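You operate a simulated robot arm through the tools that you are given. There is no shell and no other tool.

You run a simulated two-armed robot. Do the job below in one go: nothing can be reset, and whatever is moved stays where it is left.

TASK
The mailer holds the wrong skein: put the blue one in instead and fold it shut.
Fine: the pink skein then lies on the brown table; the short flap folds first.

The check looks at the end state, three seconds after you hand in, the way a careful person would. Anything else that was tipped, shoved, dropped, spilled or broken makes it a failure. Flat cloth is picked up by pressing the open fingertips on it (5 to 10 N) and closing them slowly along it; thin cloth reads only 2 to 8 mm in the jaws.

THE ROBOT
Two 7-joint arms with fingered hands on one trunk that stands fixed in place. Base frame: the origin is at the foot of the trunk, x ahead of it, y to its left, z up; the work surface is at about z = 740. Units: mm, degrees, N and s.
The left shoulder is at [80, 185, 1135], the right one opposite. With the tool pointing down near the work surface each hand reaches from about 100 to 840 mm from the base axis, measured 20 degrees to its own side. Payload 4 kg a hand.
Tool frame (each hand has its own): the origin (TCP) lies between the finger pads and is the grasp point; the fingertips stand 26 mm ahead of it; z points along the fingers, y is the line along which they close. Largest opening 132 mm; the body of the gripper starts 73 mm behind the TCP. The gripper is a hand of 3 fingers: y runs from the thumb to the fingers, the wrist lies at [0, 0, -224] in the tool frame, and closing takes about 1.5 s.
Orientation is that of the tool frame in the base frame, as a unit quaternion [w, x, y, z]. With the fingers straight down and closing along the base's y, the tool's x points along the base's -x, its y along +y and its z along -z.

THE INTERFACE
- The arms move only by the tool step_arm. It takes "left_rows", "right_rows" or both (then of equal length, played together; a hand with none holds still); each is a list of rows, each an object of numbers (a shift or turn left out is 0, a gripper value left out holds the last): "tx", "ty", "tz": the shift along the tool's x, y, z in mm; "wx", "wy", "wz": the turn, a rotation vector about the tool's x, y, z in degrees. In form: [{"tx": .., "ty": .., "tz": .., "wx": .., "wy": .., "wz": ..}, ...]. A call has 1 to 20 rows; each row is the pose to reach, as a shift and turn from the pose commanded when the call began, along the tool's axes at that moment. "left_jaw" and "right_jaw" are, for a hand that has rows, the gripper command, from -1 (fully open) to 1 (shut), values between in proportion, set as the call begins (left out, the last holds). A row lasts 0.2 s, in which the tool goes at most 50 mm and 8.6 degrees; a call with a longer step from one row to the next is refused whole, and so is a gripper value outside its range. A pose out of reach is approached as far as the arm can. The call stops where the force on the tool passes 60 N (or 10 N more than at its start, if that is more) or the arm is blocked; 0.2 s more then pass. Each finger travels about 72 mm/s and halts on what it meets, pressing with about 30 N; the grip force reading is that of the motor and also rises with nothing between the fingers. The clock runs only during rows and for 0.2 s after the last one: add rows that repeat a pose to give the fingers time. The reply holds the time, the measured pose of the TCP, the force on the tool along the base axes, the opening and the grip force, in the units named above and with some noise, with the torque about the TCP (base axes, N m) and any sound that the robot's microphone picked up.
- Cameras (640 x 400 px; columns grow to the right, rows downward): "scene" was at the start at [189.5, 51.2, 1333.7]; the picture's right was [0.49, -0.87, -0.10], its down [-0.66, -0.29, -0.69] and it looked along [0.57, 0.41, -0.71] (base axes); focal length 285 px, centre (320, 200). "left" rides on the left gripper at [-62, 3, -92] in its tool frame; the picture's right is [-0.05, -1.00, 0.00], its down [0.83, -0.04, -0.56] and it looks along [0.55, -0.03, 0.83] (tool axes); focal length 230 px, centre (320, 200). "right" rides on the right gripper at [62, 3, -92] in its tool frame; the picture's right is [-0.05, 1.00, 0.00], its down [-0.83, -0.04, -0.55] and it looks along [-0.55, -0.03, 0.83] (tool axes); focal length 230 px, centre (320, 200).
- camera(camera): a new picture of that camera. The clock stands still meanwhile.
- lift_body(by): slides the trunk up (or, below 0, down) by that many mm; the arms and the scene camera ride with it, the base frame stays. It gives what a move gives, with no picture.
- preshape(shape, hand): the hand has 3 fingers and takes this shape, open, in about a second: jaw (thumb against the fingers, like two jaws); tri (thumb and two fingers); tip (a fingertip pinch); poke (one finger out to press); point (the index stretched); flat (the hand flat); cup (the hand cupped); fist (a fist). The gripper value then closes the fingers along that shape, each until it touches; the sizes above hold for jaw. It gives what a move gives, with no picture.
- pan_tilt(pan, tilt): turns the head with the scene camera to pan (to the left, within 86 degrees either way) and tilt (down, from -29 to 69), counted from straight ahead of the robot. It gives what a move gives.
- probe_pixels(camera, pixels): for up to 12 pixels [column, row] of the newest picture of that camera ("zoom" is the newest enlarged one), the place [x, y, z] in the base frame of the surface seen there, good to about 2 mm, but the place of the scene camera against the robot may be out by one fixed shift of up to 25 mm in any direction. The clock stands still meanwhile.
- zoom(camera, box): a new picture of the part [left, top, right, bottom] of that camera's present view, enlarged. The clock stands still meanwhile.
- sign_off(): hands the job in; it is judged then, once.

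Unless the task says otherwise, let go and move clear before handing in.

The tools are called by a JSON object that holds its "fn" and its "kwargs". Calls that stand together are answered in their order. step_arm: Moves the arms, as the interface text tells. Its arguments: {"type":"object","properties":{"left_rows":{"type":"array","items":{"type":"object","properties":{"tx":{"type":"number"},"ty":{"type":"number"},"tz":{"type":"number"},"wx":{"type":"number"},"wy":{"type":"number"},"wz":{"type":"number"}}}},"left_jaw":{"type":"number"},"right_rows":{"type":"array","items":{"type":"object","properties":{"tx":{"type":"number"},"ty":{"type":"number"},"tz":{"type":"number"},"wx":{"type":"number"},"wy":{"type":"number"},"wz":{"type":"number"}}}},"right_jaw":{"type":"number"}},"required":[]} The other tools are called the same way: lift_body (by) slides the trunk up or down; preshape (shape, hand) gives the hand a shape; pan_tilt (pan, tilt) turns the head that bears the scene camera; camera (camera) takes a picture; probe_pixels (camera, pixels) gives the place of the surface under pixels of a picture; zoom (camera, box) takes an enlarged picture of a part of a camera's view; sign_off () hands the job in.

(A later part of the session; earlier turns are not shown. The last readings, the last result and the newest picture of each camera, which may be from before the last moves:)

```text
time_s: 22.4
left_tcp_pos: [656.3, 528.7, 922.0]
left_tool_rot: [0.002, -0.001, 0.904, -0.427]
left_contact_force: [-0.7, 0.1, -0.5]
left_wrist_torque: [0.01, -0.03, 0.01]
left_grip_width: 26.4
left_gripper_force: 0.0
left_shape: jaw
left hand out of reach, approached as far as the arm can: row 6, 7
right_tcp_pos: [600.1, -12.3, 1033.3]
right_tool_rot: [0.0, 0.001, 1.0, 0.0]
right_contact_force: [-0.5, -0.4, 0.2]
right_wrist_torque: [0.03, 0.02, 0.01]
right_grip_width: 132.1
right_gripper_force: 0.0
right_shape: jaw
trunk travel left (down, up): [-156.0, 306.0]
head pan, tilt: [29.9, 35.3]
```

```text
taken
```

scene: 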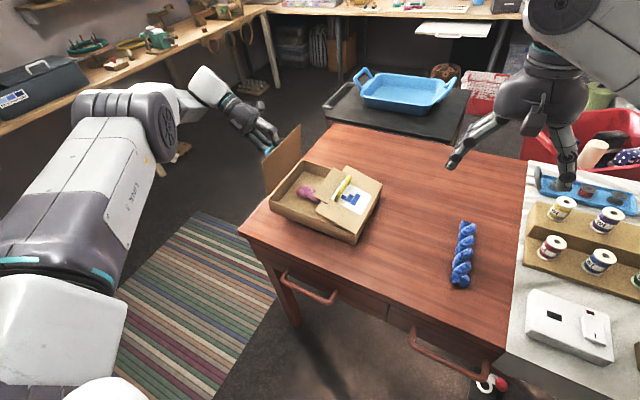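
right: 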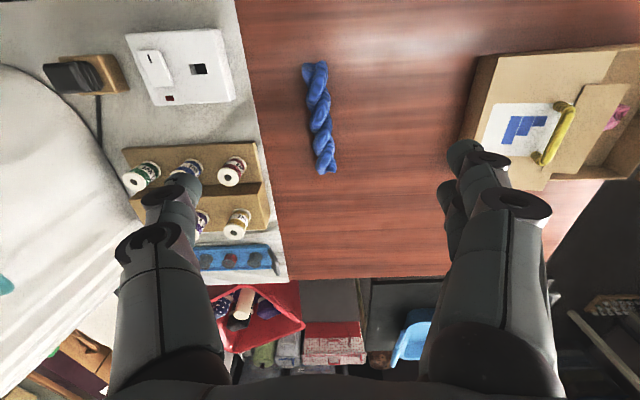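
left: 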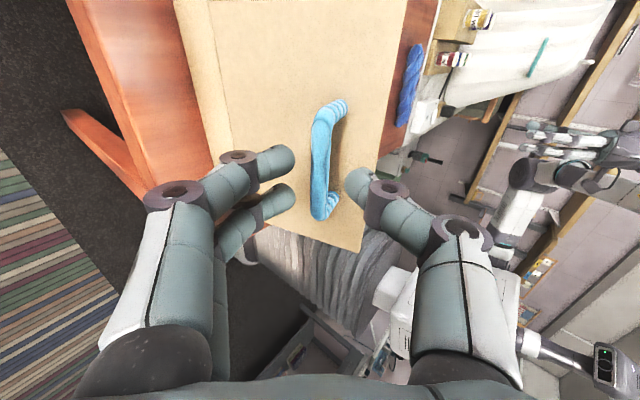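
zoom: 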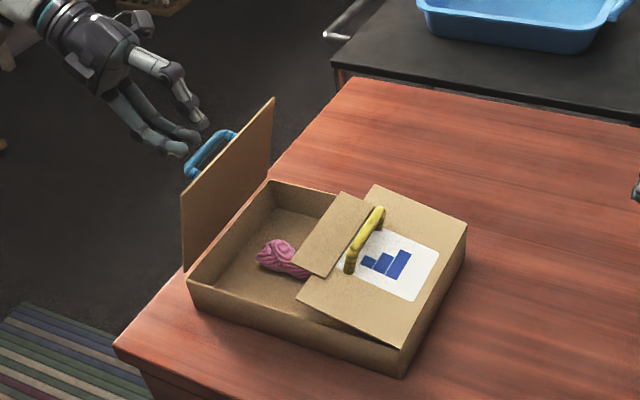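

The blue flap holds by itself at about 80° and the hand is free (left picture (325,160)). Next I'll move the right arm out of the way, lift the left hand over the flap, and straighten it for the yellow flap.

{"fn": "step_arm", "kwargs": {"left_rows": [{"ty": -10, "tz": -8, "wx": -6.4}, {"ty": -20, "tz": -16, "wx": -12.8}, {"ty": -30, "tz": -24, "wx": -19.2}, {"ty": -40, "tz": -32, "wx": -25.6}, {"ty": -50, "tz": -40, "wx": -32}, {"ty": -60, "tz": -48, "wx": -38.4}, {"ty": -70, "tz": -56, "wx": -44.8}, {"ty": -85, "tz": -70, "wx": -50.6}], "right_rows": [{"tx": 12, "ty": -30}, {"tx": 25, "ty": -60}, {"tx": 37, "ty": -90}, {"tx": 50, "ty": -120}, {"tx": 62, "ty": -150}, {"tx": 75, "ty": -180}, {"tx": 87, "ty": -210}, {"tx": 100, "ty": -240}]}}

{"fn": "camera", "kwargs": {"camera": "scene"}}

{"fn": "camera", "kwargs": {"camera": "left"}}

```text
time_s: 24.1
left_tcp_pos: [654.7, 525.1, 1035.5]
left_tool_rot: [0.003, -0.001, 1.0, 0.002]
left_contact_force: [0.1, -0.3, -0.1]
left_wrist_torque: [0.06, 0.02, 0.0]
left_grip_width: 26.2
left_gripper_force: 0.0
left_shape: jaw
right_tcp_pos: [499.6, -256.2, 1032.2]
right_tool_rot: [0.0, 0.0, 1.0, 0.001]
right_contact_force: [0.6, -0.3, -0.3]
right_wrist_torque: [0.02, -0.02, -0.01]
right_grip_width: 132.0
right_gripper_force: 0.1
right_shape: jaw
trunk travel left (down, up): [-156.0, 306.0]
head pan, tilt: [29.9, 35.3]
```

```text
taken
```

scene: 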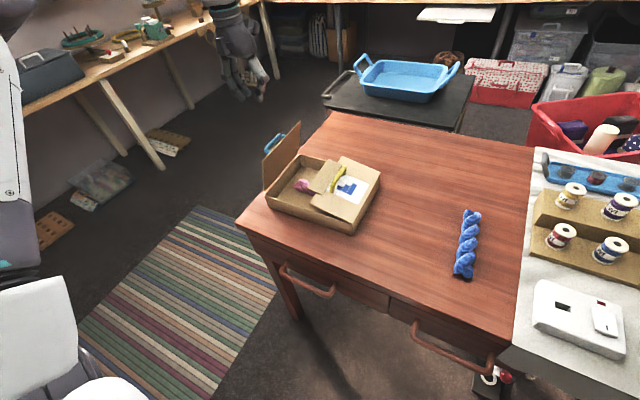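

```text
taken
```

left: 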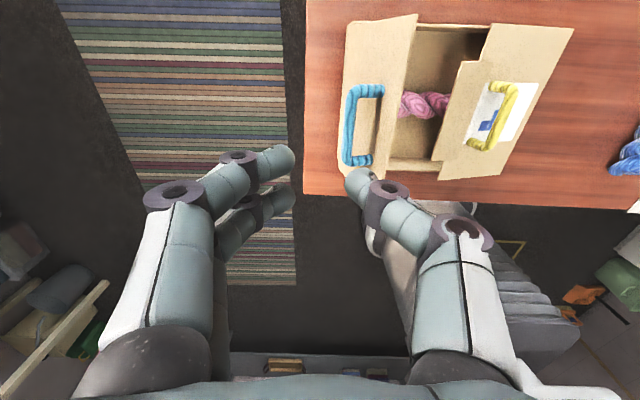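

The flap is still upright. I'll measure the yellow handle, box and skein positions with the left camera.

{"fn": "probe_pixels", "kwargs": {"camera": "left", "pixels": [[512, 88], [502, 115], [488, 147], [570, 30], [500, 177], [350, 22], [345, 172], [415, 18], [392, 160], [418, 105], [308, 100], [480, 20]]}}

{"fn": "zoom", "kwargs": {"camera": "left", "box": [320, 0, 600, 200]}}

```text
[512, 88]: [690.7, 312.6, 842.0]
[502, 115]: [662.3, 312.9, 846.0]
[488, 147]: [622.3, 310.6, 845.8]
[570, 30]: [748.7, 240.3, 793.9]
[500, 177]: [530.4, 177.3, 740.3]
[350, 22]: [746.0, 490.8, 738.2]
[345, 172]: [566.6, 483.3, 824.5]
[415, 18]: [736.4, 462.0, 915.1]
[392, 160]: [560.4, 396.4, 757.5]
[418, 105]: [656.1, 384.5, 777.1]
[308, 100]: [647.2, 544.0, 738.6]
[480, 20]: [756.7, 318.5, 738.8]
```

```text
2.00 times, centred on (460, 100) of left
```

zoom: 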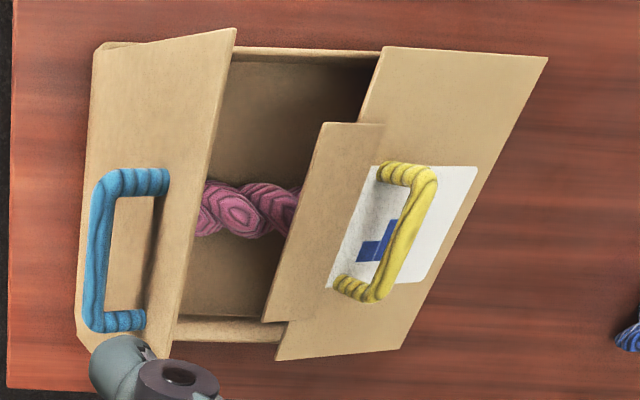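

The yellow bar runs x 622–695 at y≈312, top z≈846, tilted about 13°. I'll move the left hand over to a pre-grasp above it, tilted to match.

{"fn": "step_arm", "kwargs": {"left_jaw": 0.45, "left_rows": [{"tx": -1, "ty": -45}, {"tx": -2, "ty": -90}, {"tx": -3, "ty": -135}, {"tx": -4, "ty": -180}, {"tx": -5, "ty": -215, "tz": 20}, {"tx": -5, "ty": -228.5, "tz": 55, "wx": -5}, {"tx": -5, "ty": -228.5, "tz": 95, "wx": -10}, {"tx": -5, "ty": -228.5, "tz": 128, "wx": -13}]}}

{"fn": "camera", "kwargs": {"camera": "left"}}

```text
time_s: 25.9
left_tcp_pos: [659.5, 302.0, 904.2]
left_tool_rot: [0.001, -0.002, 0.994, 0.113]
left_contact_force: [-0.3, 0.3, 0.2]
left_wrist_torque: [0.02, 0.04, 0.04]
left_grip_width: 35.8
left_gripper_force: 0.0
left_shape: jaw
right_tcp_pos: [500.2, -251.8, 1029.2]
right_tool_rot: [0.0, 0.0, 1.0, 0.001]
right_contact_force: [-0.1, -0.4, 0.1]
right_wrist_torque: [0.01, 0.01, 0.0]
right_grip_width: 131.9
right_gripper_force: 0.0
right_shape: jaw
trunk travel left (down, up): [-156.0, 306.0]
head pan, tilt: [29.9, 35.3]
```

```text
taken
```

left: 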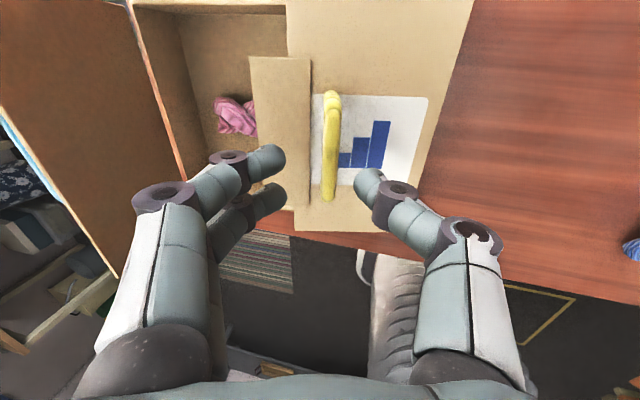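

The hand sits above the yellow bar (left picture (330,145)). I'll verify the bar's position from here.

{"fn": "probe_pixels", "kwargs": {"camera": "left", "pixels": [[333, 97], [332, 125], [330, 160], [328, 195], [315, 160], [380, 105], [270, 150], [300, 150]]}}

```text
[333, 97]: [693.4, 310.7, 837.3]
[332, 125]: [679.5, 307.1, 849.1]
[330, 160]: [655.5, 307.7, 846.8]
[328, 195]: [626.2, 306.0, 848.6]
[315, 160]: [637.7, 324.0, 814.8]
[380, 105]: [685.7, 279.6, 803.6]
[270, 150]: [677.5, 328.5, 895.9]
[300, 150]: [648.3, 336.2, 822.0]
```

I'll let the arm settle one step to get an exact pose before descending.

{"fn": "step_arm", "kwargs": {"left_rows": [{"tz": 0}, {"tz": 0}]}}

```text
time_s: 26.6
left_tcp_pos: [658.3, 302.1, 904.4]
left_tool_rot: [0.001, -0.002, 0.994, 0.113]
left_contact_force: [-0.9, -0.9, -1.0]
left_wrist_torque: [0.01, 0.0, -0.04]
left_grip_width: 35.9
left_gripper_force: 0.1
left_shape: jaw
right_tcp_pos: [501.4, -253.1, 1030.6]
right_tool_rot: [0.0, 0.0, 1.0, 0.0]
right_contact_force: [-0.3, 0.7, 1.1]
right_wrist_torque: [-0.01, -0.01, 0.04]
right_grip_width: 132.0
right_gripper_force: 0.0
right_shape: jaw
trunk travel left (down, up): [-156.0, 306.0]
head pan, tilt: [29.9, 35.3]
```

Settled at (658,302,904); I'll descend along the tool axis so the bar lies between the pads, then close.

{"fn": "step_arm", "kwargs": {"left_rows": [{"ty": -4, "tz": 10}, {"ty": -6.8, "tz": 25}, {"ty": -6.8, "tz": 40}, {"ty": -6.8, "tz": 53}, {"ty": -6.8, "tz": 53}]}}

{"fn": "camera", "kwargs": {"camera": "left"}}

{"fn": "zoom", "kwargs": {"camera": "scene", "box": [240, 110, 400, 230]}}

```text
time_s: 27.8
left_tcp_pos: [659.7, 303.2, 851.0]
left_tool_rot: [0.002, -0.002, 0.994, 0.113]
left_contact_force: [-0.1, -0.5, -0.4]
left_wrist_torque: [0.03, 0.0, 0.03]
left_grip_width: 35.7
left_gripper_force: 0.1
left_shape: jaw
right_tcp_pos: [501.1, -252.9, 1030.3]
right_tool_rot: [0.0, -0.001, 1.0, 0.0]
right_contact_force: [0.4, -0.2, -0.7]
right_wrist_torque: [0.0, 0.01, -0.01]
right_grip_width: 132.5
right_gripper_force: 0.1
right_shape: jaw
trunk travel left (down, up): [-156.0, 306.0]
head pan, tilt: [29.9, 35.3]
```

```text
taken
```

left: 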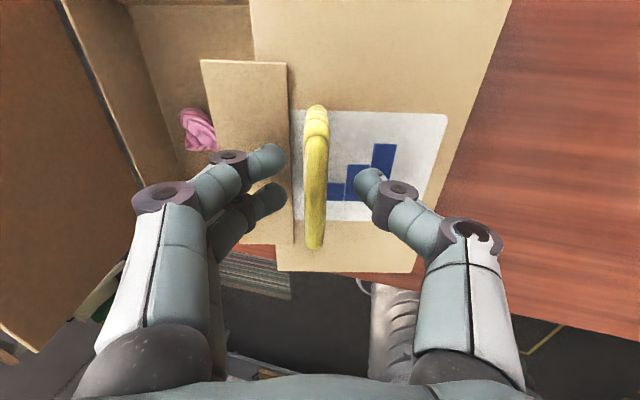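

```text
3.33 times, centred on (320, 170) of scene
```

zoom: 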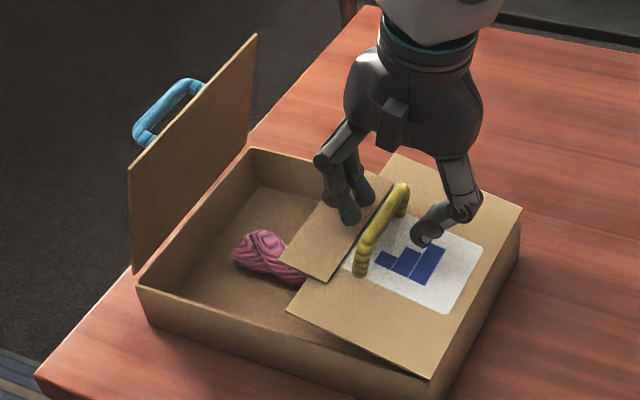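

The bar is between the thumb and the fingers (left picture (317,175)). I'll close on it.

{"fn": "step_arm", "kwargs": {"left_jaw": 1.0, "left_rows": [{"tz": 0}, {"tz": 0}, {"tz": 0}, {"tz": 0}, {"tz": 0}]}}

{"fn": "camera", "kwargs": {"camera": "left"}}

```text
time_s: 28.9
left_tcp_pos: [658.8, 304.1, 849.8]
left_tool_rot: [0.0, 0.0, 0.994, 0.114]
left_contact_force: [-0.1, -2.6, -0.1]
left_wrist_torque: [0.01, 0.0, -0.01]
left_grip_width: 0.2
left_gripper_force: 29.9
left_shape: jaw
right_tcp_pos: [501.1, -253.3, 1031.1]
right_tool_rot: [0.0, 0.0, 1.0, 0.0]
right_contact_force: [-1.0, 0.3, -0.2]
right_wrist_torque: [0.02, 0.0, 0.0]
right_grip_width: 132.0
right_gripper_force: 0.1
right_shape: jaw
trunk travel left (down, up): [-156.0, 306.0]
head pan, tilt: [29.9, 35.3]
```

```text
taken
```

left: 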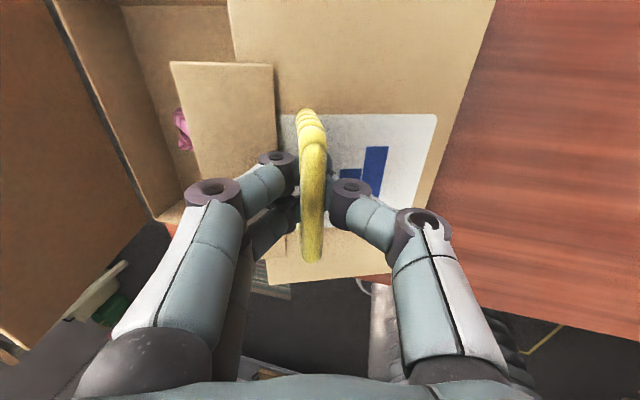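

The bar is captured. I'll lift the yellow flap along its hinge arc to about 50°, then check that the box hasn't moved.

{"fn": "step_arm", "kwargs": {"left_rows": [{"ty": -2.5, "tz": -4.6, "wx": -2.5}, {"ty": -5.3, "tz": -9.2, "wx": -5}, {"ty": -8.8, "tz": -14, "wx": -7.5}, {"ty": -12.4, "tz": -18.9, "wx": -10}, {"ty": -16.5, "tz": -23.3, "wx": -12.5}, {"ty": -20.8, "tz": -27.6, "wx": -15}, {"ty": -25.6, "tz": -31.4, "wx": -17.5}, {"ty": -30.4, "tz": -35, "wx": -20}, {"ty": -35.6, "tz": -38, "wx": -22.5}, {"ty": -40.9, "tz": -41, "wx": -25}]}}

{"fn": "camera", "kwargs": {"camera": "scene"}}

{"fn": "zoom", "kwargs": {"camera": "scene", "box": [240, 110, 400, 230]}}

```text
time_s: 31.1
left_tcp_pos: [630.9, 285.5, 893.5]
left_tool_rot: [0.002, -0.002, 0.946, 0.325]
left_contact_force: [0.9, -1.0, -3.7]
left_wrist_torque: [-0.02, -0.01, -0.06]
left_grip_width: 0.1
left_gripper_force: 29.8
left_shape: jaw
left hand out of reach, approached as far as the arm can: row 7, 8, 9, 10
right_tcp_pos: [501.0, -253.8, 1030.4]
right_tool_rot: [-0.001, 0.001, 1.0, 0.0]
right_contact_force: [-1.1, -0.6, -0.1]
right_wrist_torque: [-0.03, -0.01, -0.01]
right_grip_width: 131.9
right_gripper_force: 0.0
right_shape: jaw
trunk travel left (down, up): [-156.0, 306.0]
head pan, tilt: [29.9, 35.3]
```

```text
taken
```

scene: 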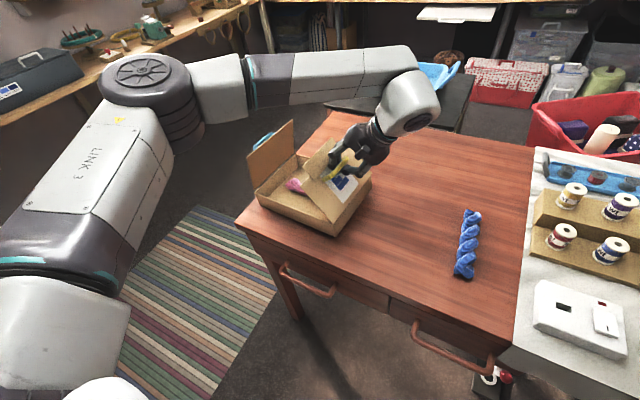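

```text
3.33 times, centred on (320, 170) of scene
```

zoom: 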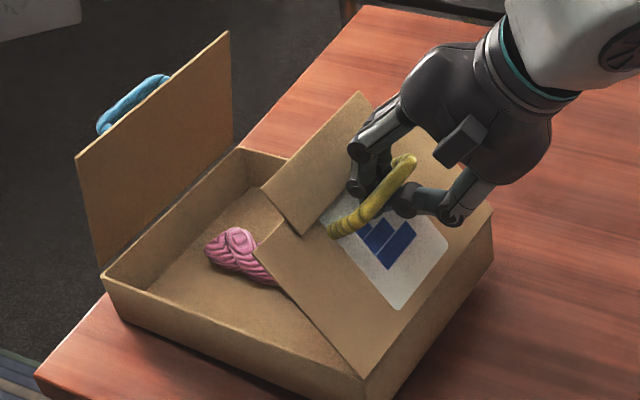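

The arm hit a tilt limit and slid the box about 25 mm toward me. I'll measure the box and flap before going on.

{"fn": "probe_pixels", "kwargs": {"camera": "zoom", "pixels": [[105, 282], [242, 152], [362, 380], [492, 212], [365, 372], [258, 252], [360, 95], [262, 187], [125, 320], [240, 255], [78, 160], [230, 35]]}}

{"fn": "camera", "kwargs": {"camera": "left"}}

```text
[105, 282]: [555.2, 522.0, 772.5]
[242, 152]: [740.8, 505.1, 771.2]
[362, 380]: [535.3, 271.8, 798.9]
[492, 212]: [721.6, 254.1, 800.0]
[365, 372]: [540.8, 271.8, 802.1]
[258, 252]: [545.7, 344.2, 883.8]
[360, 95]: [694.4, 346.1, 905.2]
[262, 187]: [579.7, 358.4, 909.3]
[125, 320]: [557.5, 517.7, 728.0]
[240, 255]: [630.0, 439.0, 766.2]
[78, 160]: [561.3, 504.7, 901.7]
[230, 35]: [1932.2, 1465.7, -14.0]
```

```text
taken
```

left: 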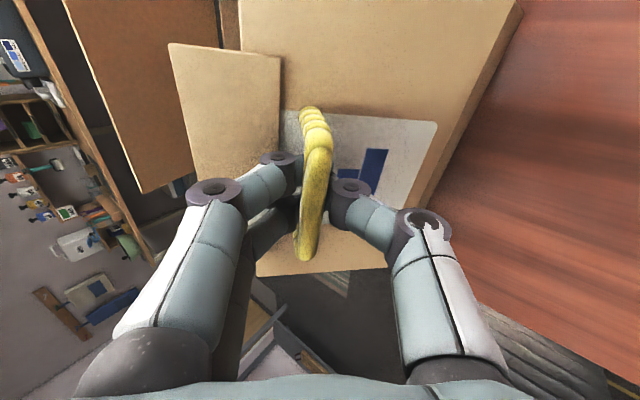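

The right edge of the box is lifted about 21 mm and the box moved slightly. I'll lower the trunk 20 mm to set it down, then release and use pushing instead of pulling.

{"fn": "lift_body", "kwargs": {"by": -20}}

{"fn": "zoom", "kwargs": {"camera": "scene", "box": [230, 90, 400, 230]}}

```text
time_s: 31.8
left_tcp_pos: [629.8, 287.7, 872.0]
left_tool_rot: [0.001, -0.003, 0.946, 0.325]
left_contact_force: [0.6, -1.1, -3.4]
left_wrist_torque: [-0.03, -0.05, -0.03]
left_grip_width: 0.0
left_gripper_force: 30.0
left_shape: jaw
right_tcp_pos: [499.5, -252.9, 1013.3]
right_tool_rot: [0.0, 0.0, 1.0, 0.0]
right_contact_force: [-0.4, 0.9, 0.2]
right_wrist_torque: [0.02, -0.01, -0.04]
right_grip_width: 131.8
right_gripper_force: 0.0
right_shape: jaw
trunk travel left (down, up): [-136.0, 326.0]
head pan, tilt: [29.9, 35.3]
```

```text
2.86 times, centred on (315, 160) of scene
```

zoom: 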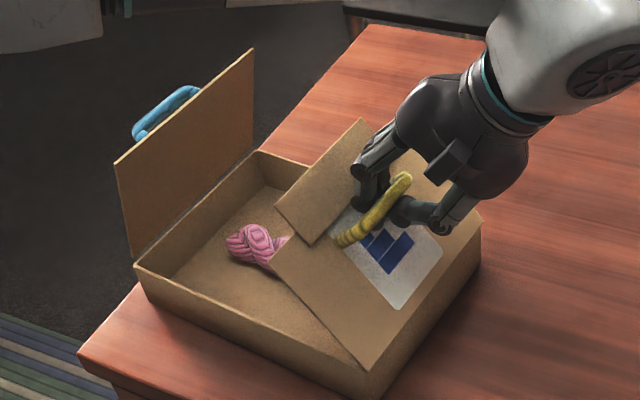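

{"fn": "probe_pixels", "kwargs": {"camera": "zoom", "pixels": [[138, 267], [258, 155], [370, 365], [480, 225], [276, 255], [360, 122], [277, 205], [370, 390], [90, 345], [110, 325], [380, 30], [150, 300]]}}

```text
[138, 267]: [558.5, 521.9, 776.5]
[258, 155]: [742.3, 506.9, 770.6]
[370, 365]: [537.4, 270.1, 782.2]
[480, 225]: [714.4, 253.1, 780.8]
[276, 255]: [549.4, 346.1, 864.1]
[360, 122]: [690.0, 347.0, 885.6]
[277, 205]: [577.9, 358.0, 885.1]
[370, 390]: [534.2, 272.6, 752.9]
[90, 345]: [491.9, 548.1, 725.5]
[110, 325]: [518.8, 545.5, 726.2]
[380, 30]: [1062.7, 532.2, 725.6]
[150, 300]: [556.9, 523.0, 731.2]
```

The box is flat again and the yellow flap stands at about 46°. I'll open the fingers and back out along the tool axis.

{"fn": "step_arm", "kwargs": {"left_jaw": 0.5, "left_rows": [{"tz": 0}, {"tz": 0}, {"tz": -6}, {"tz": -14, "wx": 1}, {"tz": -24, "wx": 3}, {"tz": -35, "wx": 6}, {"tz": -48, "wx": 10}, {"tz": -62, "wx": 15}, {"tz": -80, "wx": 20}]}}

{"fn": "zoom", "kwargs": {"camera": "scene", "box": [230, 90, 400, 230]}}

{"fn": "camera", "kwargs": {"camera": "left"}}

```text
time_s: 33.8
left_tcp_pos: [630.2, 240.0, 934.3]
left_tool_rot: [0.002, -0.002, 0.988, 0.155]
left_contact_force: [0.3, 0.0, 0.7]
left_wrist_torque: [-0.02, -0.04, 0.02]
left_grip_width: 32.8
left_gripper_force: 0.0
left_shape: jaw
right_tcp_pos: [498.6, -254.1, 1012.3]
right_tool_rot: [0.0, 0.0, 1.0, 0.0]
right_contact_force: [-0.3, -0.3, 0.0]
right_wrist_torque: [0.01, -0.01, -0.01]
right_grip_width: 131.9
right_gripper_force: 0.1
right_shape: jaw
trunk travel left (down, up): [-136.0, 326.0]
head pan, tilt: [29.9, 35.3]
```

```text
2.86 times, centred on (315, 160) of scene
```

zoom: 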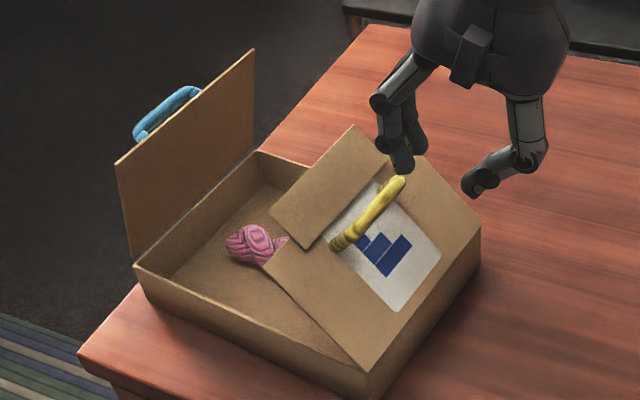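

```text
taken
```

left: 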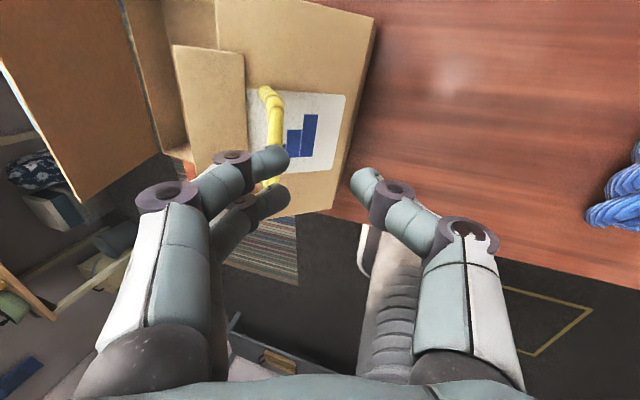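

The hand is clear and the yellow flap holds at about 45°. I'll bring the hand up over the box, upright, and then turn it 90° so it's slim between the flaps.

{"fn": "step_arm", "kwargs": {"left_rows": [{"tx": 0, "ty": 11.2, "tz": -35, "wx": 6}, {"tx": 0, "ty": 22.4, "tz": -70, "wx": 12}, {"tx": 0, "ty": 33.7, "tz": -104.7, "wx": 17.8}, {"tx": -3, "ty": 76.5, "tz": -90.9, "wx": 17.8}, {"tx": -6, "ty": 119.3, "tz": -77.1, "wx": 17.8}, {"tx": -10, "ty": 162, "tz": -63.3, "wx": 17.8}, {"tx": -10, "ty": 205, "tz": -49.6, "wx": 17.8}, {"tx": -10, "ty": 205, "tz": -49.6, "wx": 17.8}]}}

{"fn": "step_arm", "kwargs": {"left_jaw": 1.0, "left_rows": [{"wz": -8.5}, {"wz": -17}, {"wz": -25.5}, {"wz": -34}, {"wz": -42.5}, {"wz": -51}, {"wz": -59.5}, {"wz": -68}, {"wz": -76.5}, {"wz": -85}, {"wz": -90}, {"wz": -90}]}}

{"fn": "camera", "kwargs": {"camera": "left"}}

{"fn": "camera", "kwargs": {"camera": "scene"}}

```text
time_s: 35.6
left_tcp_pos: [640.8, 416.1, 1045.6]
left_tool_rot: [0.001, -0.001, 1.0, 0.002]
left_contact_force: [0.7, 0.7, -0.1]
left_wrist_torque: [0.0, 0.01, -0.04]
left_grip_width: 32.9
left_gripper_force: 0.2
left_shape: jaw
right_tcp_pos: [500.6, -253.7, 1013.0]
right_tool_rot: [0.001, 0.0, 1.0, 0.0]
right_contact_force: [0.2, -0.2, -0.4]
right_wrist_torque: [-0.04, 0.0, 0.03]
right_grip_width: 131.7
right_gripper_force: 0.1
right_shape: jaw
trunk travel left (down, up): [-136.0, 326.0]
head pan, tilt: [29.9, 35.3]
```

```text
time_s: 38.2
left_tcp_pos: [640.2, 418.3, 1046.7]
left_tool_rot: [-0.003, 0.708, -0.706, 0.0]
left_contact_force: [0.1, -0.5, -0.4]
left_wrist_torque: [0.03, -0.01, -0.01]
left_grip_width: 0.1
left_gripper_force: 30.1
left_shape: jaw
right_tcp_pos: [500.5, -253.5, 1012.5]
right_tool_rot: [0.0, 0.001, 1.0, 0.0]
right_contact_force: [-0.8, 0.0, -0.5]
right_wrist_torque: [-0.01, -0.01, 0.02]
right_grip_width: 131.8
right_gripper_force: 0.1
right_shape: jaw
trunk travel left (down, up): [-136.0, 326.0]
head pan, tilt: [29.9, 35.3]
```

```text
taken
```

left: 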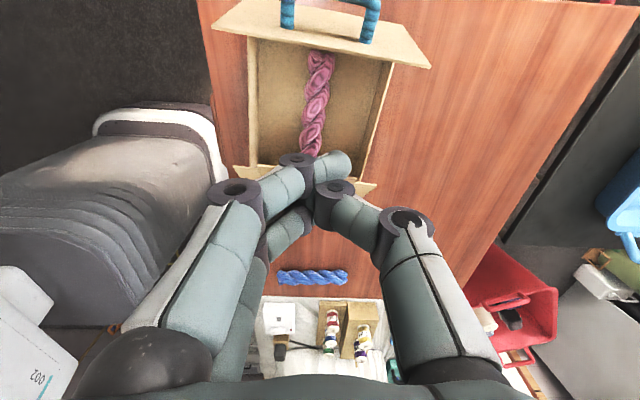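

```text
taken
```

scene: 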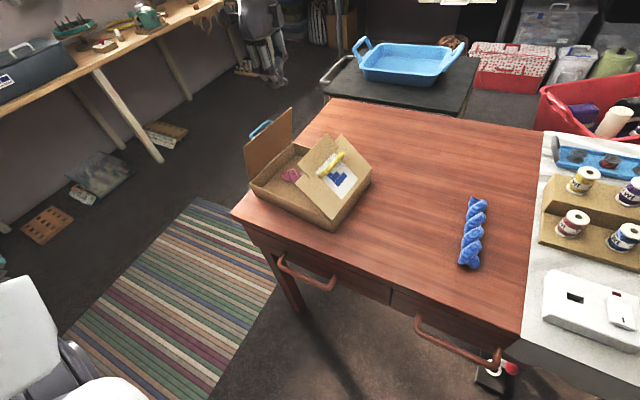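

The turn worked and the left camera now looks along the box: the pink skein lies along y, from (320,55) to (312,150). I'll measure it and the flaps.

{"fn": "probe_pixels", "kwargs": {"camera": "left", "pixels": [[320, 58], [318, 85], [315, 110], [311, 145], [270, 70], [365, 80], [248, 165], [430, 67], [215, 30], [375, 188], [235, 168], [280, 278]]}}

{"fn": "zoom", "kwargs": {"camera": "left", "box": [200, 0, 440, 200]}}

{"fn": "probe_pixels", "kwargs": {"camera": "left", "pixels": [[345, 275], [312, 276], [305, 55], [333, 65], [305, 115], [329, 100], [300, 145], [323, 140], [210, 200], [340, 4], [288, 20], [365, 40]]}}

```text
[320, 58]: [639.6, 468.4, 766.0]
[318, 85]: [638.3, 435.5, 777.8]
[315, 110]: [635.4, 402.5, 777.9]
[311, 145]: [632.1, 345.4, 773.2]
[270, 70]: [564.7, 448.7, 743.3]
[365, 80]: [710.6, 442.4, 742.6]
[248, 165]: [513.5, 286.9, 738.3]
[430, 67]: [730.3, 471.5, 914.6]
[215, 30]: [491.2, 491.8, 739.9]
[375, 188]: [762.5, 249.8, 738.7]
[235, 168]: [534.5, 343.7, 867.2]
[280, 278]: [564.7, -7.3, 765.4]
```

```text
2.00 times, centred on (320, 100) of left
```

zoom: 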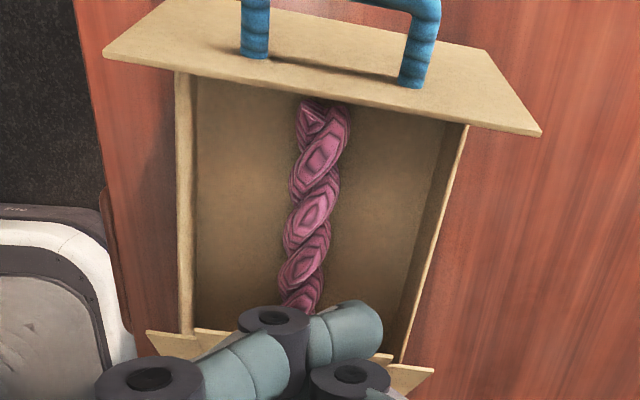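

```text
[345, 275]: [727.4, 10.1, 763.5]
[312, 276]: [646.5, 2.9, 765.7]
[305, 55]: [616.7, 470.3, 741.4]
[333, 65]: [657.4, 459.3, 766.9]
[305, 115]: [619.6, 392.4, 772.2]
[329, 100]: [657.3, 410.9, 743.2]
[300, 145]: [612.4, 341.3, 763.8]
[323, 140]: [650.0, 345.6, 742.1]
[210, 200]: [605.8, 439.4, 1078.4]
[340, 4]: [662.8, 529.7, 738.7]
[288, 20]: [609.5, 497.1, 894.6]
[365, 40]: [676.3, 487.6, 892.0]
```

The pink skein lies at x≈636, y≈310–474, top z≈778, and the yellow tongue edge hangs at y≈363, z≈888. With fingers shut I'll lower between the flaps and push the yellow flap open from inside.

{"fn": "step_arm", "kwargs": {"left_rows": [{"tz": 45}, {"tz": 90}, {"tz": 130}, {"tz": 166}, {"tx": 12, "tz": 166}, {"tx": 24, "tz": 166}, {"tx": 36, "tz": 166}, {"tx": 48, "tz": 166}, {"tx": 60, "tz": 166}, {"tx": 72, "tz": 166}]}}

{"fn": "zoom", "kwargs": {"camera": "scene", "box": [220, 80, 400, 230]}}

{"fn": "camera", "kwargs": {"camera": "left"}}

```text
time_s: 40.4
left_tcp_pos: [639.5, 346.5, 879.6]
left_tool_rot: [-0.002, 0.708, -0.706, 0.0]
left_contact_force: [-0.3, 2.7, 3.5]
left_wrist_torque: [-0.09, 0.11, -0.09]
left_grip_width: 0.0
left_gripper_force: 30.2
left_shape: jaw
right_tcp_pos: [500.4, -253.0, 1013.3]
right_tool_rot: [0.0, -0.001, 1.0, -0.001]
right_contact_force: [-0.1, 0.4, -0.7]
right_wrist_torque: [0.01, -0.01, 0.03]
right_grip_width: 131.8
right_gripper_force: 0.0
right_shape: jaw
trunk travel left (down, up): [-136.0, 326.0]
head pan, tilt: [29.9, 35.3]
```

```text
2.67 times, centred on (310, 155) of scene
```

zoom: 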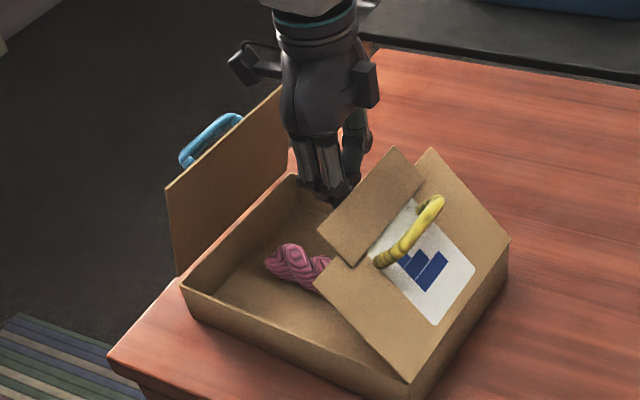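

```text
taken
```

left: 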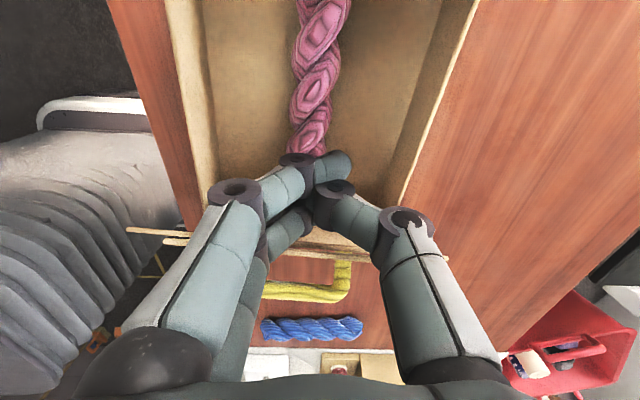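

The yellow flap is opening and the forces are low (about 3 N). I'll keep pushing another 45 mm.

{"fn": "step_arm", "kwargs": {"left_rows": [{"tx": 10}, {"tx": 20}, {"tx": 30}, {"tx": 38}, {"tx": 45}]}}

{"fn": "zoom", "kwargs": {"camera": "scene", "box": [220, 80, 400, 230]}}

{"fn": "camera", "kwargs": {"camera": "left"}}

```text
time_s: 41.6
left_tcp_pos: [640.2, 302.9, 880.2]
left_tool_rot: [-0.003, 0.708, -0.706, 0.0]
left_contact_force: [0.3, 5.0, 4.5]
left_wrist_torque: [-0.13, 0.07, -0.1]
left_grip_width: 0.1
left_gripper_force: 29.7
left_shape: jaw
right_tcp_pos: [499.9, -253.2, 1013.1]
right_tool_rot: [0.0, 0.0, 1.0, 0.0]
right_contact_force: [0.3, 0.6, 1.3]
right_wrist_torque: [0.0, -0.01, 0.0]
right_grip_width: 132.3
right_gripper_force: 0.0
right_shape: jaw
trunk travel left (down, up): [-136.0, 326.0]
head pan, tilt: [29.9, 35.3]
```

```text
2.67 times, centred on (310, 155) of scene
```

zoom: 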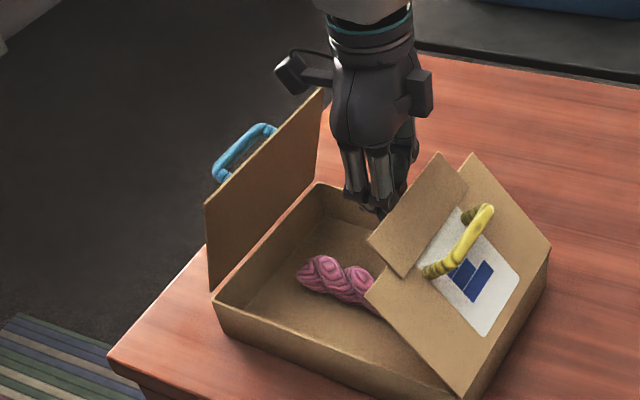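

```text
taken
```

left: 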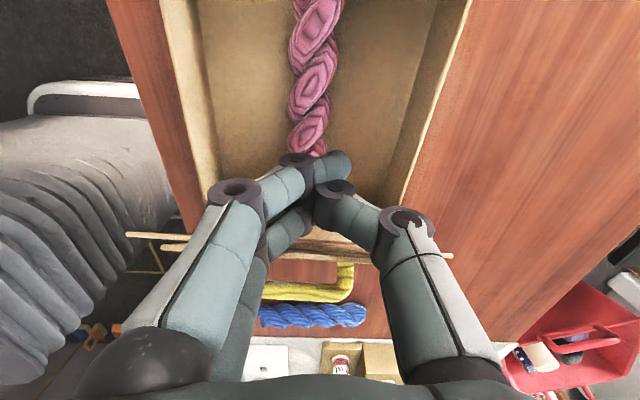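

The box slid back toward its original place along with the push, which is welcome, and the flap is at about 55°. I'll push another 40 mm while rising a bit for better leverage.

{"fn": "step_arm", "kwargs": {"left_rows": [{"tx": 5, "tz": -8}, {"tx": 12, "tz": -16}, {"tx": 20, "tz": -24}, {"tx": 30, "tz": -28}, {"tx": 40, "tz": -30}]}}

{"fn": "zoom", "kwargs": {"camera": "scene", "box": [220, 80, 400, 230]}}

```text
time_s: 42.8
left_tcp_pos: [641.0, 261.5, 909.2]
left_tool_rot: [-0.002, 0.708, -0.706, 0.0]
left_contact_force: [0.1, 1.2, 0.3]
left_wrist_torque: [-0.05, 0.01, -0.05]
left_grip_width: 0.0
left_gripper_force: 29.4
left_shape: jaw
right_tcp_pos: [500.8, -252.4, 1012.7]
right_tool_rot: [0.001, -0.001, 1.0, 0.0]
right_contact_force: [0.5, 0.0, -0.4]
right_wrist_torque: [-0.02, 0.0, 0.0]
right_grip_width: 131.9
right_gripper_force: 0.0
right_shape: jaw
trunk travel left (down, up): [-136.0, 326.0]
head pan, tilt: [29.9, 35.3]
```

```text
2.67 times, centred on (310, 155) of scene
```

zoom: 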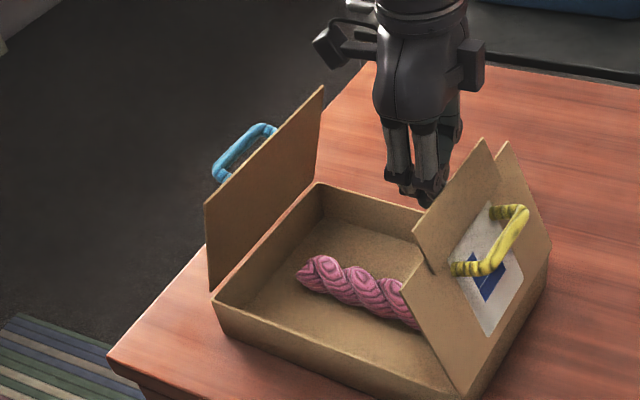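

Yellow is now at about 80° and the box stayed put. I'll back off, rise over the pink skein and look.

{"fn": "step_arm", "kwargs": {"left_rows": [{"tx": -20, "tz": -5}, {"tx": -45, "tz": -20}, {"tx": -75, "tz": -40}, {"tx": -100, "tz": -60}, {"tx": -115, "tz": -75}, {"tx": -115, "tz": -75}]}}

{"fn": "step_arm", "kwargs": {"left_jaw": -0.1, "left_rows": [{"tz": 0}, {"tz": 0}, {"tz": 0}, {"tz": 0}]}}

{"fn": "camera", "kwargs": {"camera": "left"}}

{"fn": "camera", "kwargs": {"camera": "scene"}}

```text
time_s: 44.2
left_tcp_pos: [638.7, 376.2, 983.0]
left_tool_rot: [-0.001, 0.708, -0.706, -0.001]
left_contact_force: [-0.1, -0.9, 0.2]
left_wrist_torque: [0.01, 0.01, 0.04]
left_grip_width: 0.0
left_gripper_force: 30.4
left_shape: jaw
right_tcp_pos: [500.9, -253.0, 1012.4]
right_tool_rot: [-0.001, 0.001, 1.0, -0.001]
right_contact_force: [0.3, 0.0, -0.1]
right_wrist_torque: [0.01, 0.03, 0.03]
right_grip_width: 131.9
right_gripper_force: 0.2
right_shape: jaw
trunk travel left (down, up): [-136.0, 326.0]
head pan, tilt: [29.9, 35.3]
```

```text
time_s: 45.2
left_tcp_pos: [639.1, 374.8, 983.7]
left_tool_rot: [-0.003, 0.708, -0.706, 0.001]
left_contact_force: [0.1, 0.5, -0.4]
left_wrist_torque: [0.01, 0.0, 0.01]
left_grip_width: 71.6
left_gripper_force: 0.2
left_shape: jaw
right_tcp_pos: [499.5, -252.7, 1011.0]
right_tool_rot: [0.0, 0.0, 1.0, 0.0]
right_contact_force: [-0.7, -0.1, 0.7]
right_wrist_torque: [0.0, 0.01, 0.0]
right_grip_width: 131.8
right_gripper_force: 0.0
right_shape: jaw
trunk travel left (down, up): [-136.0, 326.0]
head pan, tilt: [29.9, 35.3]
```

```text
taken
```

left: 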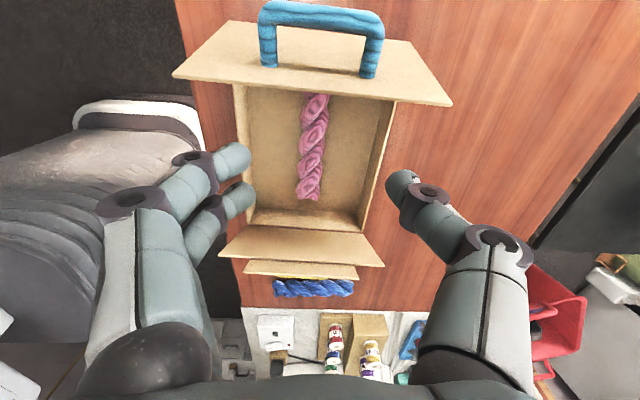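

```text
taken
```

scene: 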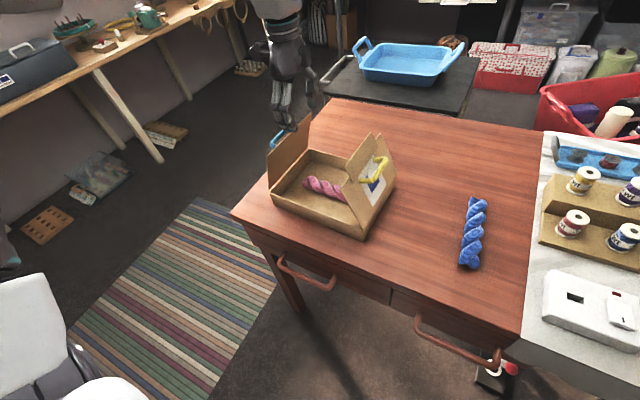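

{"fn": "probe_pixels", "kwargs": {"camera": "left", "pixels": [[315, 100], [316, 120], [312, 145], [310, 170], [308, 192], [297, 155], [327, 150], [270, 150], [350, 150], [240, 95], [450, 100], [380, 262]]}}

{"fn": "probe_pixels", "kwargs": {"camera": "left", "pixels": [[255, 215], [350, 220], [230, 255], [355, 272], [180, 72], [248, 268], [322, 205], [262, 130], [375, 130], [340, 195]]}}

```text
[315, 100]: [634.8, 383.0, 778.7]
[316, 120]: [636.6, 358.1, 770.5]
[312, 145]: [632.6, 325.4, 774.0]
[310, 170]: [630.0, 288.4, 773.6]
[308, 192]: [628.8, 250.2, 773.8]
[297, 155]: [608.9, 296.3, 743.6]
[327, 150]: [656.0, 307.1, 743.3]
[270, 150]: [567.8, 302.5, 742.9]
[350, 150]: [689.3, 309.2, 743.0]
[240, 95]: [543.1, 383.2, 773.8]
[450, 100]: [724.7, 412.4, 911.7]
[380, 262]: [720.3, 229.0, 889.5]
```

```text
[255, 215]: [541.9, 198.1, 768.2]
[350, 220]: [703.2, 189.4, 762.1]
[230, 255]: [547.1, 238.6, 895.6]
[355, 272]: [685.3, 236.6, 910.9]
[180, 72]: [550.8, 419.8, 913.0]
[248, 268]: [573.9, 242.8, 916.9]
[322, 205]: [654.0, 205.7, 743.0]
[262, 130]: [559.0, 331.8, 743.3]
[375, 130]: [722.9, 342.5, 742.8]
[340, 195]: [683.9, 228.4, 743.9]
```

Pink runs y≈238–400 at x≈632, floor at z 743. I'll descend over its middle with 71 mm opening and grip it.

{"fn": "step_arm", "kwargs": {"left_rows": [{"tx": 26, "ty": 3.5}, {"tx": 53, "ty": 7}, {"tx": 53, "ty": 7, "tz": 45}, {"tx": 53, "ty": 7, "tz": 90}, {"tx": 53, "ty": 7, "tz": 130}, {"tx": 53, "ty": 7, "tz": 165}, {"tx": 53, "ty": 7, "tz": 190}, {"tx": 53, "ty": 7, "tz": 205}, {"tx": 53, "ty": 7, "tz": 207}]}}

{"fn": "camera", "kwargs": {"camera": "left"}}

{"fn": "zoom", "kwargs": {"camera": "scene", "box": [220, 80, 400, 230]}}

```text
time_s: 47.2
left_tcp_pos: [635.0, 323.0, 776.7]
left_tool_rot: [-0.002, 0.708, -0.706, 0.0]
left_contact_force: [-1.0, 0.4, -0.5]
left_wrist_torque: [0.01, -0.01, 0.02]
left_grip_width: 72.5
left_gripper_force: 0.1
left_shape: jaw
right_tcp_pos: [500.4, -253.5, 1012.9]
right_tool_rot: [-0.001, -0.001, 1.0, 0.001]
right_contact_force: [0.0, -0.2, 0.2]
right_wrist_torque: [0.04, 0.0, -0.03]
right_grip_width: 131.8
right_gripper_force: 0.0
right_shape: jaw
trunk travel left (down, up): [-136.0, 326.0]
head pan, tilt: [29.9, 35.3]
```

```text
taken
```

left: 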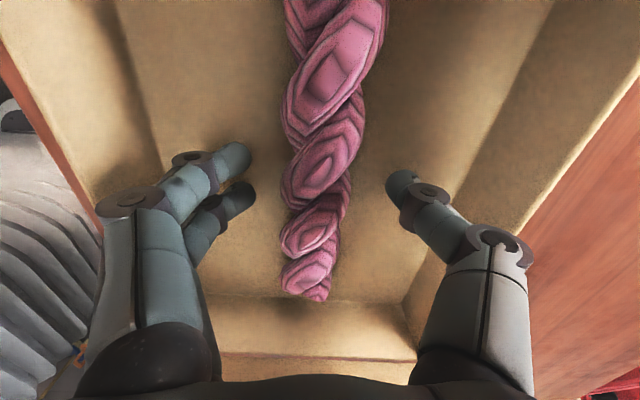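

```text
2.67 times, centred on (310, 155) of scene
```

zoom: 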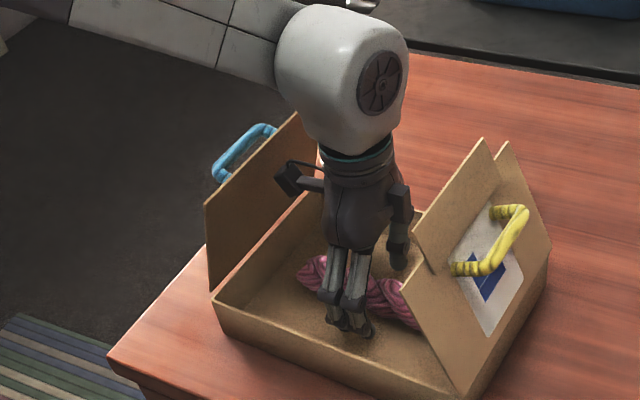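

The skein is between the fingers, clear of everything. I'll close.

{"fn": "step_arm", "kwargs": {"left_jaw": 1.0, "left_rows": [{"tz": 0}, {"tz": 0}, {"tz": 0}, {"tz": 0}, {"tz": 0}, {"tz": 0}, {"tz": 0}]}}

{"fn": "step_arm", "kwargs": {"left_rows": [{"tz": -10}, {"tz": -20}, {"tz": -35}, {"tz": -50}]}}

{"fn": "camera", "kwargs": {"camera": "left"}}

{"fn": "zoom", "kwargs": {"camera": "scene", "box": [220, 80, 400, 230]}}

```text
time_s: 48.8
left_tcp_pos: [633.7, 322.8, 775.7]
left_tool_rot: [-0.003, 0.708, -0.706, 0.0]
left_contact_force: [-0.2, 0.0, -0.9]
left_wrist_torque: [-0.02, -0.02, 0.0]
left_grip_width: 31.0
left_gripper_force: 30.1
left_shape: jaw
right_tcp_pos: [500.6, -253.8, 1012.9]
right_tool_rot: [0.001, 0.001, 1.0, 0.001]
right_contact_force: [0.1, -0.9, -1.3]
right_wrist_torque: [-0.02, 0.03, 0.02]
right_grip_width: 132.0
right_gripper_force: 0.0
right_shape: jaw
trunk travel left (down, up): [-136.0, 326.0]
head pan, tilt: [29.9, 35.3]
```

```text
time_s: 49.8
left_tcp_pos: [634.1, 325.5, 825.2]
left_tool_rot: [-0.003, 0.708, -0.706, 0.0]
left_contact_force: [-0.5, 0.9, -1.0]
left_wrist_torque: [0.02, -0.04, -0.01]
left_grip_width: 31.1
left_gripper_force: 30.3
left_shape: jaw
right_tcp_pos: [500.4, -253.7, 1013.1]
right_tool_rot: [0.0, 0.0, 1.0, 0.0]
right_contact_force: [0.0, 0.6, -0.1]
right_wrist_torque: [0.0, 0.02, 0.0]
right_grip_width: 131.8
right_gripper_force: 0.1
right_shape: jaw
trunk travel left (down, up): [-136.0, 326.0]
head pan, tilt: [29.9, 35.3]
```

```text
taken
```

left: 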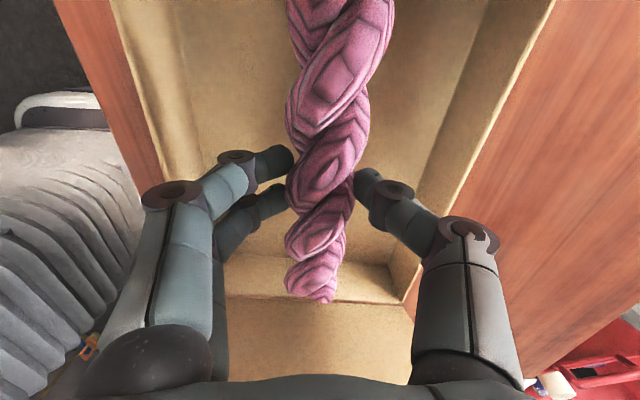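

```text
2.67 times, centred on (310, 155) of scene
```

zoom: 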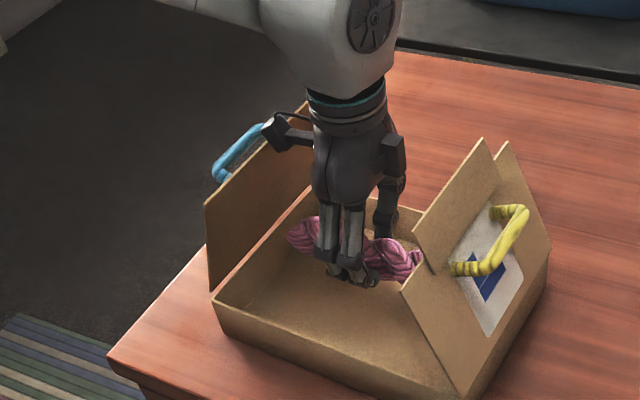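

The pink skein is held (31 mm). I'll raise it between the flaps, turn it 90° so it clears them, and lift out.

{"fn": "step_arm", "kwargs": {"left_rows": [{"tz": -15, "tx": -3}, {"tz": -30, "tx": -3}, {"tz": -45, "tx": -3}, {"tz": -45, "tx": -3, "wz": 8.5}, {"tz": -45, "tx": -3, "wz": 17}, {"tz": -45, "tx": -3, "wz": 25.5}, {"tz": -45, "tx": -3, "wz": 34}, {"tz": -50, "tx": -3, "wz": 42.5}, {"tz": -60, "tx": -3, "wz": 51}, {"tz": -75, "tx": -3, "wz": 59.5}, {"tz": -95, "tx": -3, "wz": 68}, {"tz": -115, "tx": -3, "wz": 76.5}, {"tz": -140, "tx": -3, "wz": 85}, {"tz": -175, "tx": -3, "wz": 90}, {"tz": -195, "tx": -3, "wz": 90}]}}

{"fn": "camera", "kwargs": {"camera": "scene"}}

{"fn": "camera", "kwargs": {"camera": "left"}}

```text
time_s: 53.0
left_tcp_pos: [634.2, 326.8, 1022.0]
left_tool_rot: [0.001, -0.001, 1.0, 0.002]
left_contact_force: [-0.8, -0.2, -1.6]
left_wrist_torque: [0.0, -0.02, 0.03]
left_grip_width: 30.7
left_gripper_force: 29.9
left_shape: jaw
right_tcp_pos: [500.7, -253.5, 1012.7]
right_tool_rot: [0.0, -0.001, 1.0, 0.0]
right_contact_force: [0.1, 0.1, 0.4]
right_wrist_torque: [0.03, 0.01, -0.04]
right_grip_width: 132.1
right_gripper_force: 0.2
right_shape: jaw
trunk travel left (down, up): [-136.0, 326.0]
head pan, tilt: [29.9, 35.3]
```

```text
taken
```

scene: 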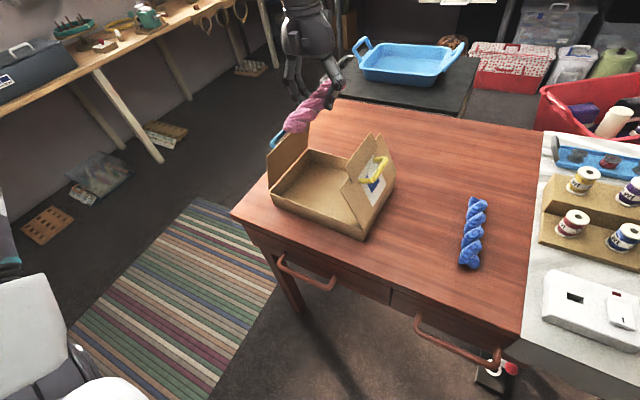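

```text
taken
```

left: 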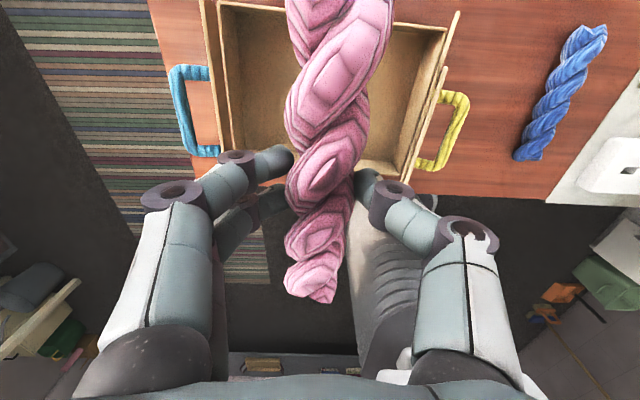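

Pink is out and the box is empty. I'll check the yellow handle's location and the free table space before lowering.

{"fn": "probe_pixels", "kwargs": {"camera": "left", "pixels": [[460, 110], [445, 150], [458, 20], [440, 100], [520, 155], [585, 40], [545, 100], [500, 100], [520, 60], [212, 60], [230, 100], [400, 150]]}}

```text
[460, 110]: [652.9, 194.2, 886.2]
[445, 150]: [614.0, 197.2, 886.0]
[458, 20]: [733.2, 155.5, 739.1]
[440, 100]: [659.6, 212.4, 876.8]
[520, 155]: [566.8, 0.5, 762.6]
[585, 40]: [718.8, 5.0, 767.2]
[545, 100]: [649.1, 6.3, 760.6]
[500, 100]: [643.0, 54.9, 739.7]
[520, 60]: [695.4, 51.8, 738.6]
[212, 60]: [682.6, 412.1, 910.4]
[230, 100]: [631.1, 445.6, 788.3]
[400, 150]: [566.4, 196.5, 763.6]
```

I'll carry pink to y≈103 and lower it onto the bare wood, well clear of the blue skein and the box.

{"fn": "step_arm", "kwargs": {"left_rows": [{"ty": -45}, {"ty": -90}, {"ty": -135}, {"ty": -180}, {"ty": -224}, {"ty": -224, "tz": 45}, {"ty": -224, "tz": 90}, {"ty": -224, "tz": 135}, {"ty": -224, "tz": 175}, {"ty": -224, "tz": 205}, {"ty": -224, "tz": 225}, {"ty": -224, "tz": 237}, {"ty": -224, "tz": 245}, {"ty": -224, "tz": 245}]}}

{"fn": "zoom", "kwargs": {"camera": "scene", "box": [300, 80, 540, 280]}}

{"fn": "camera", "kwargs": {"camera": "left"}}

```text
time_s: 56.0
left_tcp_pos: [614.1, 135.0, 788.7]
left_tool_rot: [0.003, 0.0, 1.0, 0.002]
left_contact_force: [0.3, -0.1, -1.3]
left_wrist_torque: [-0.02, 0.0, 0.03]
left_grip_width: 30.3
left_gripper_force: 29.8
left_shape: jaw
left hand out of reach, approached as far as the arm can: row 5, 6, 7, 8, 9, 10, 11, 12, 13, 14
right_tcp_pos: [500.2, -254.0, 1012.1]
right_tool_rot: [0.0, 0.0, 1.0, 0.0]
right_contact_force: [0.3, 0.3, 0.6]
right_wrist_torque: [0.0, -0.03, 0.01]
right_grip_width: 131.9
right_gripper_force: 0.1
right_shape: jaw
trunk travel left (down, up): [-136.0, 326.0]
head pan, tilt: [29.9, 35.3]
```

```text
2.00 times, centred on (420, 180) of scene
```

zoom: 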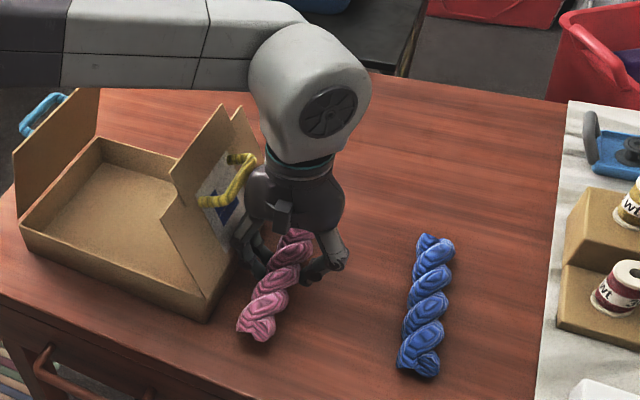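

```text
taken
```

left: 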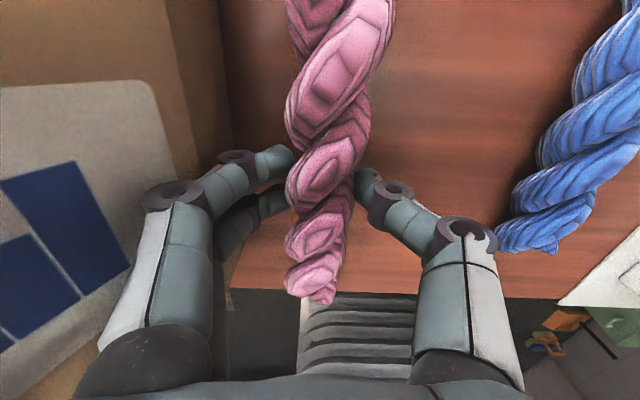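

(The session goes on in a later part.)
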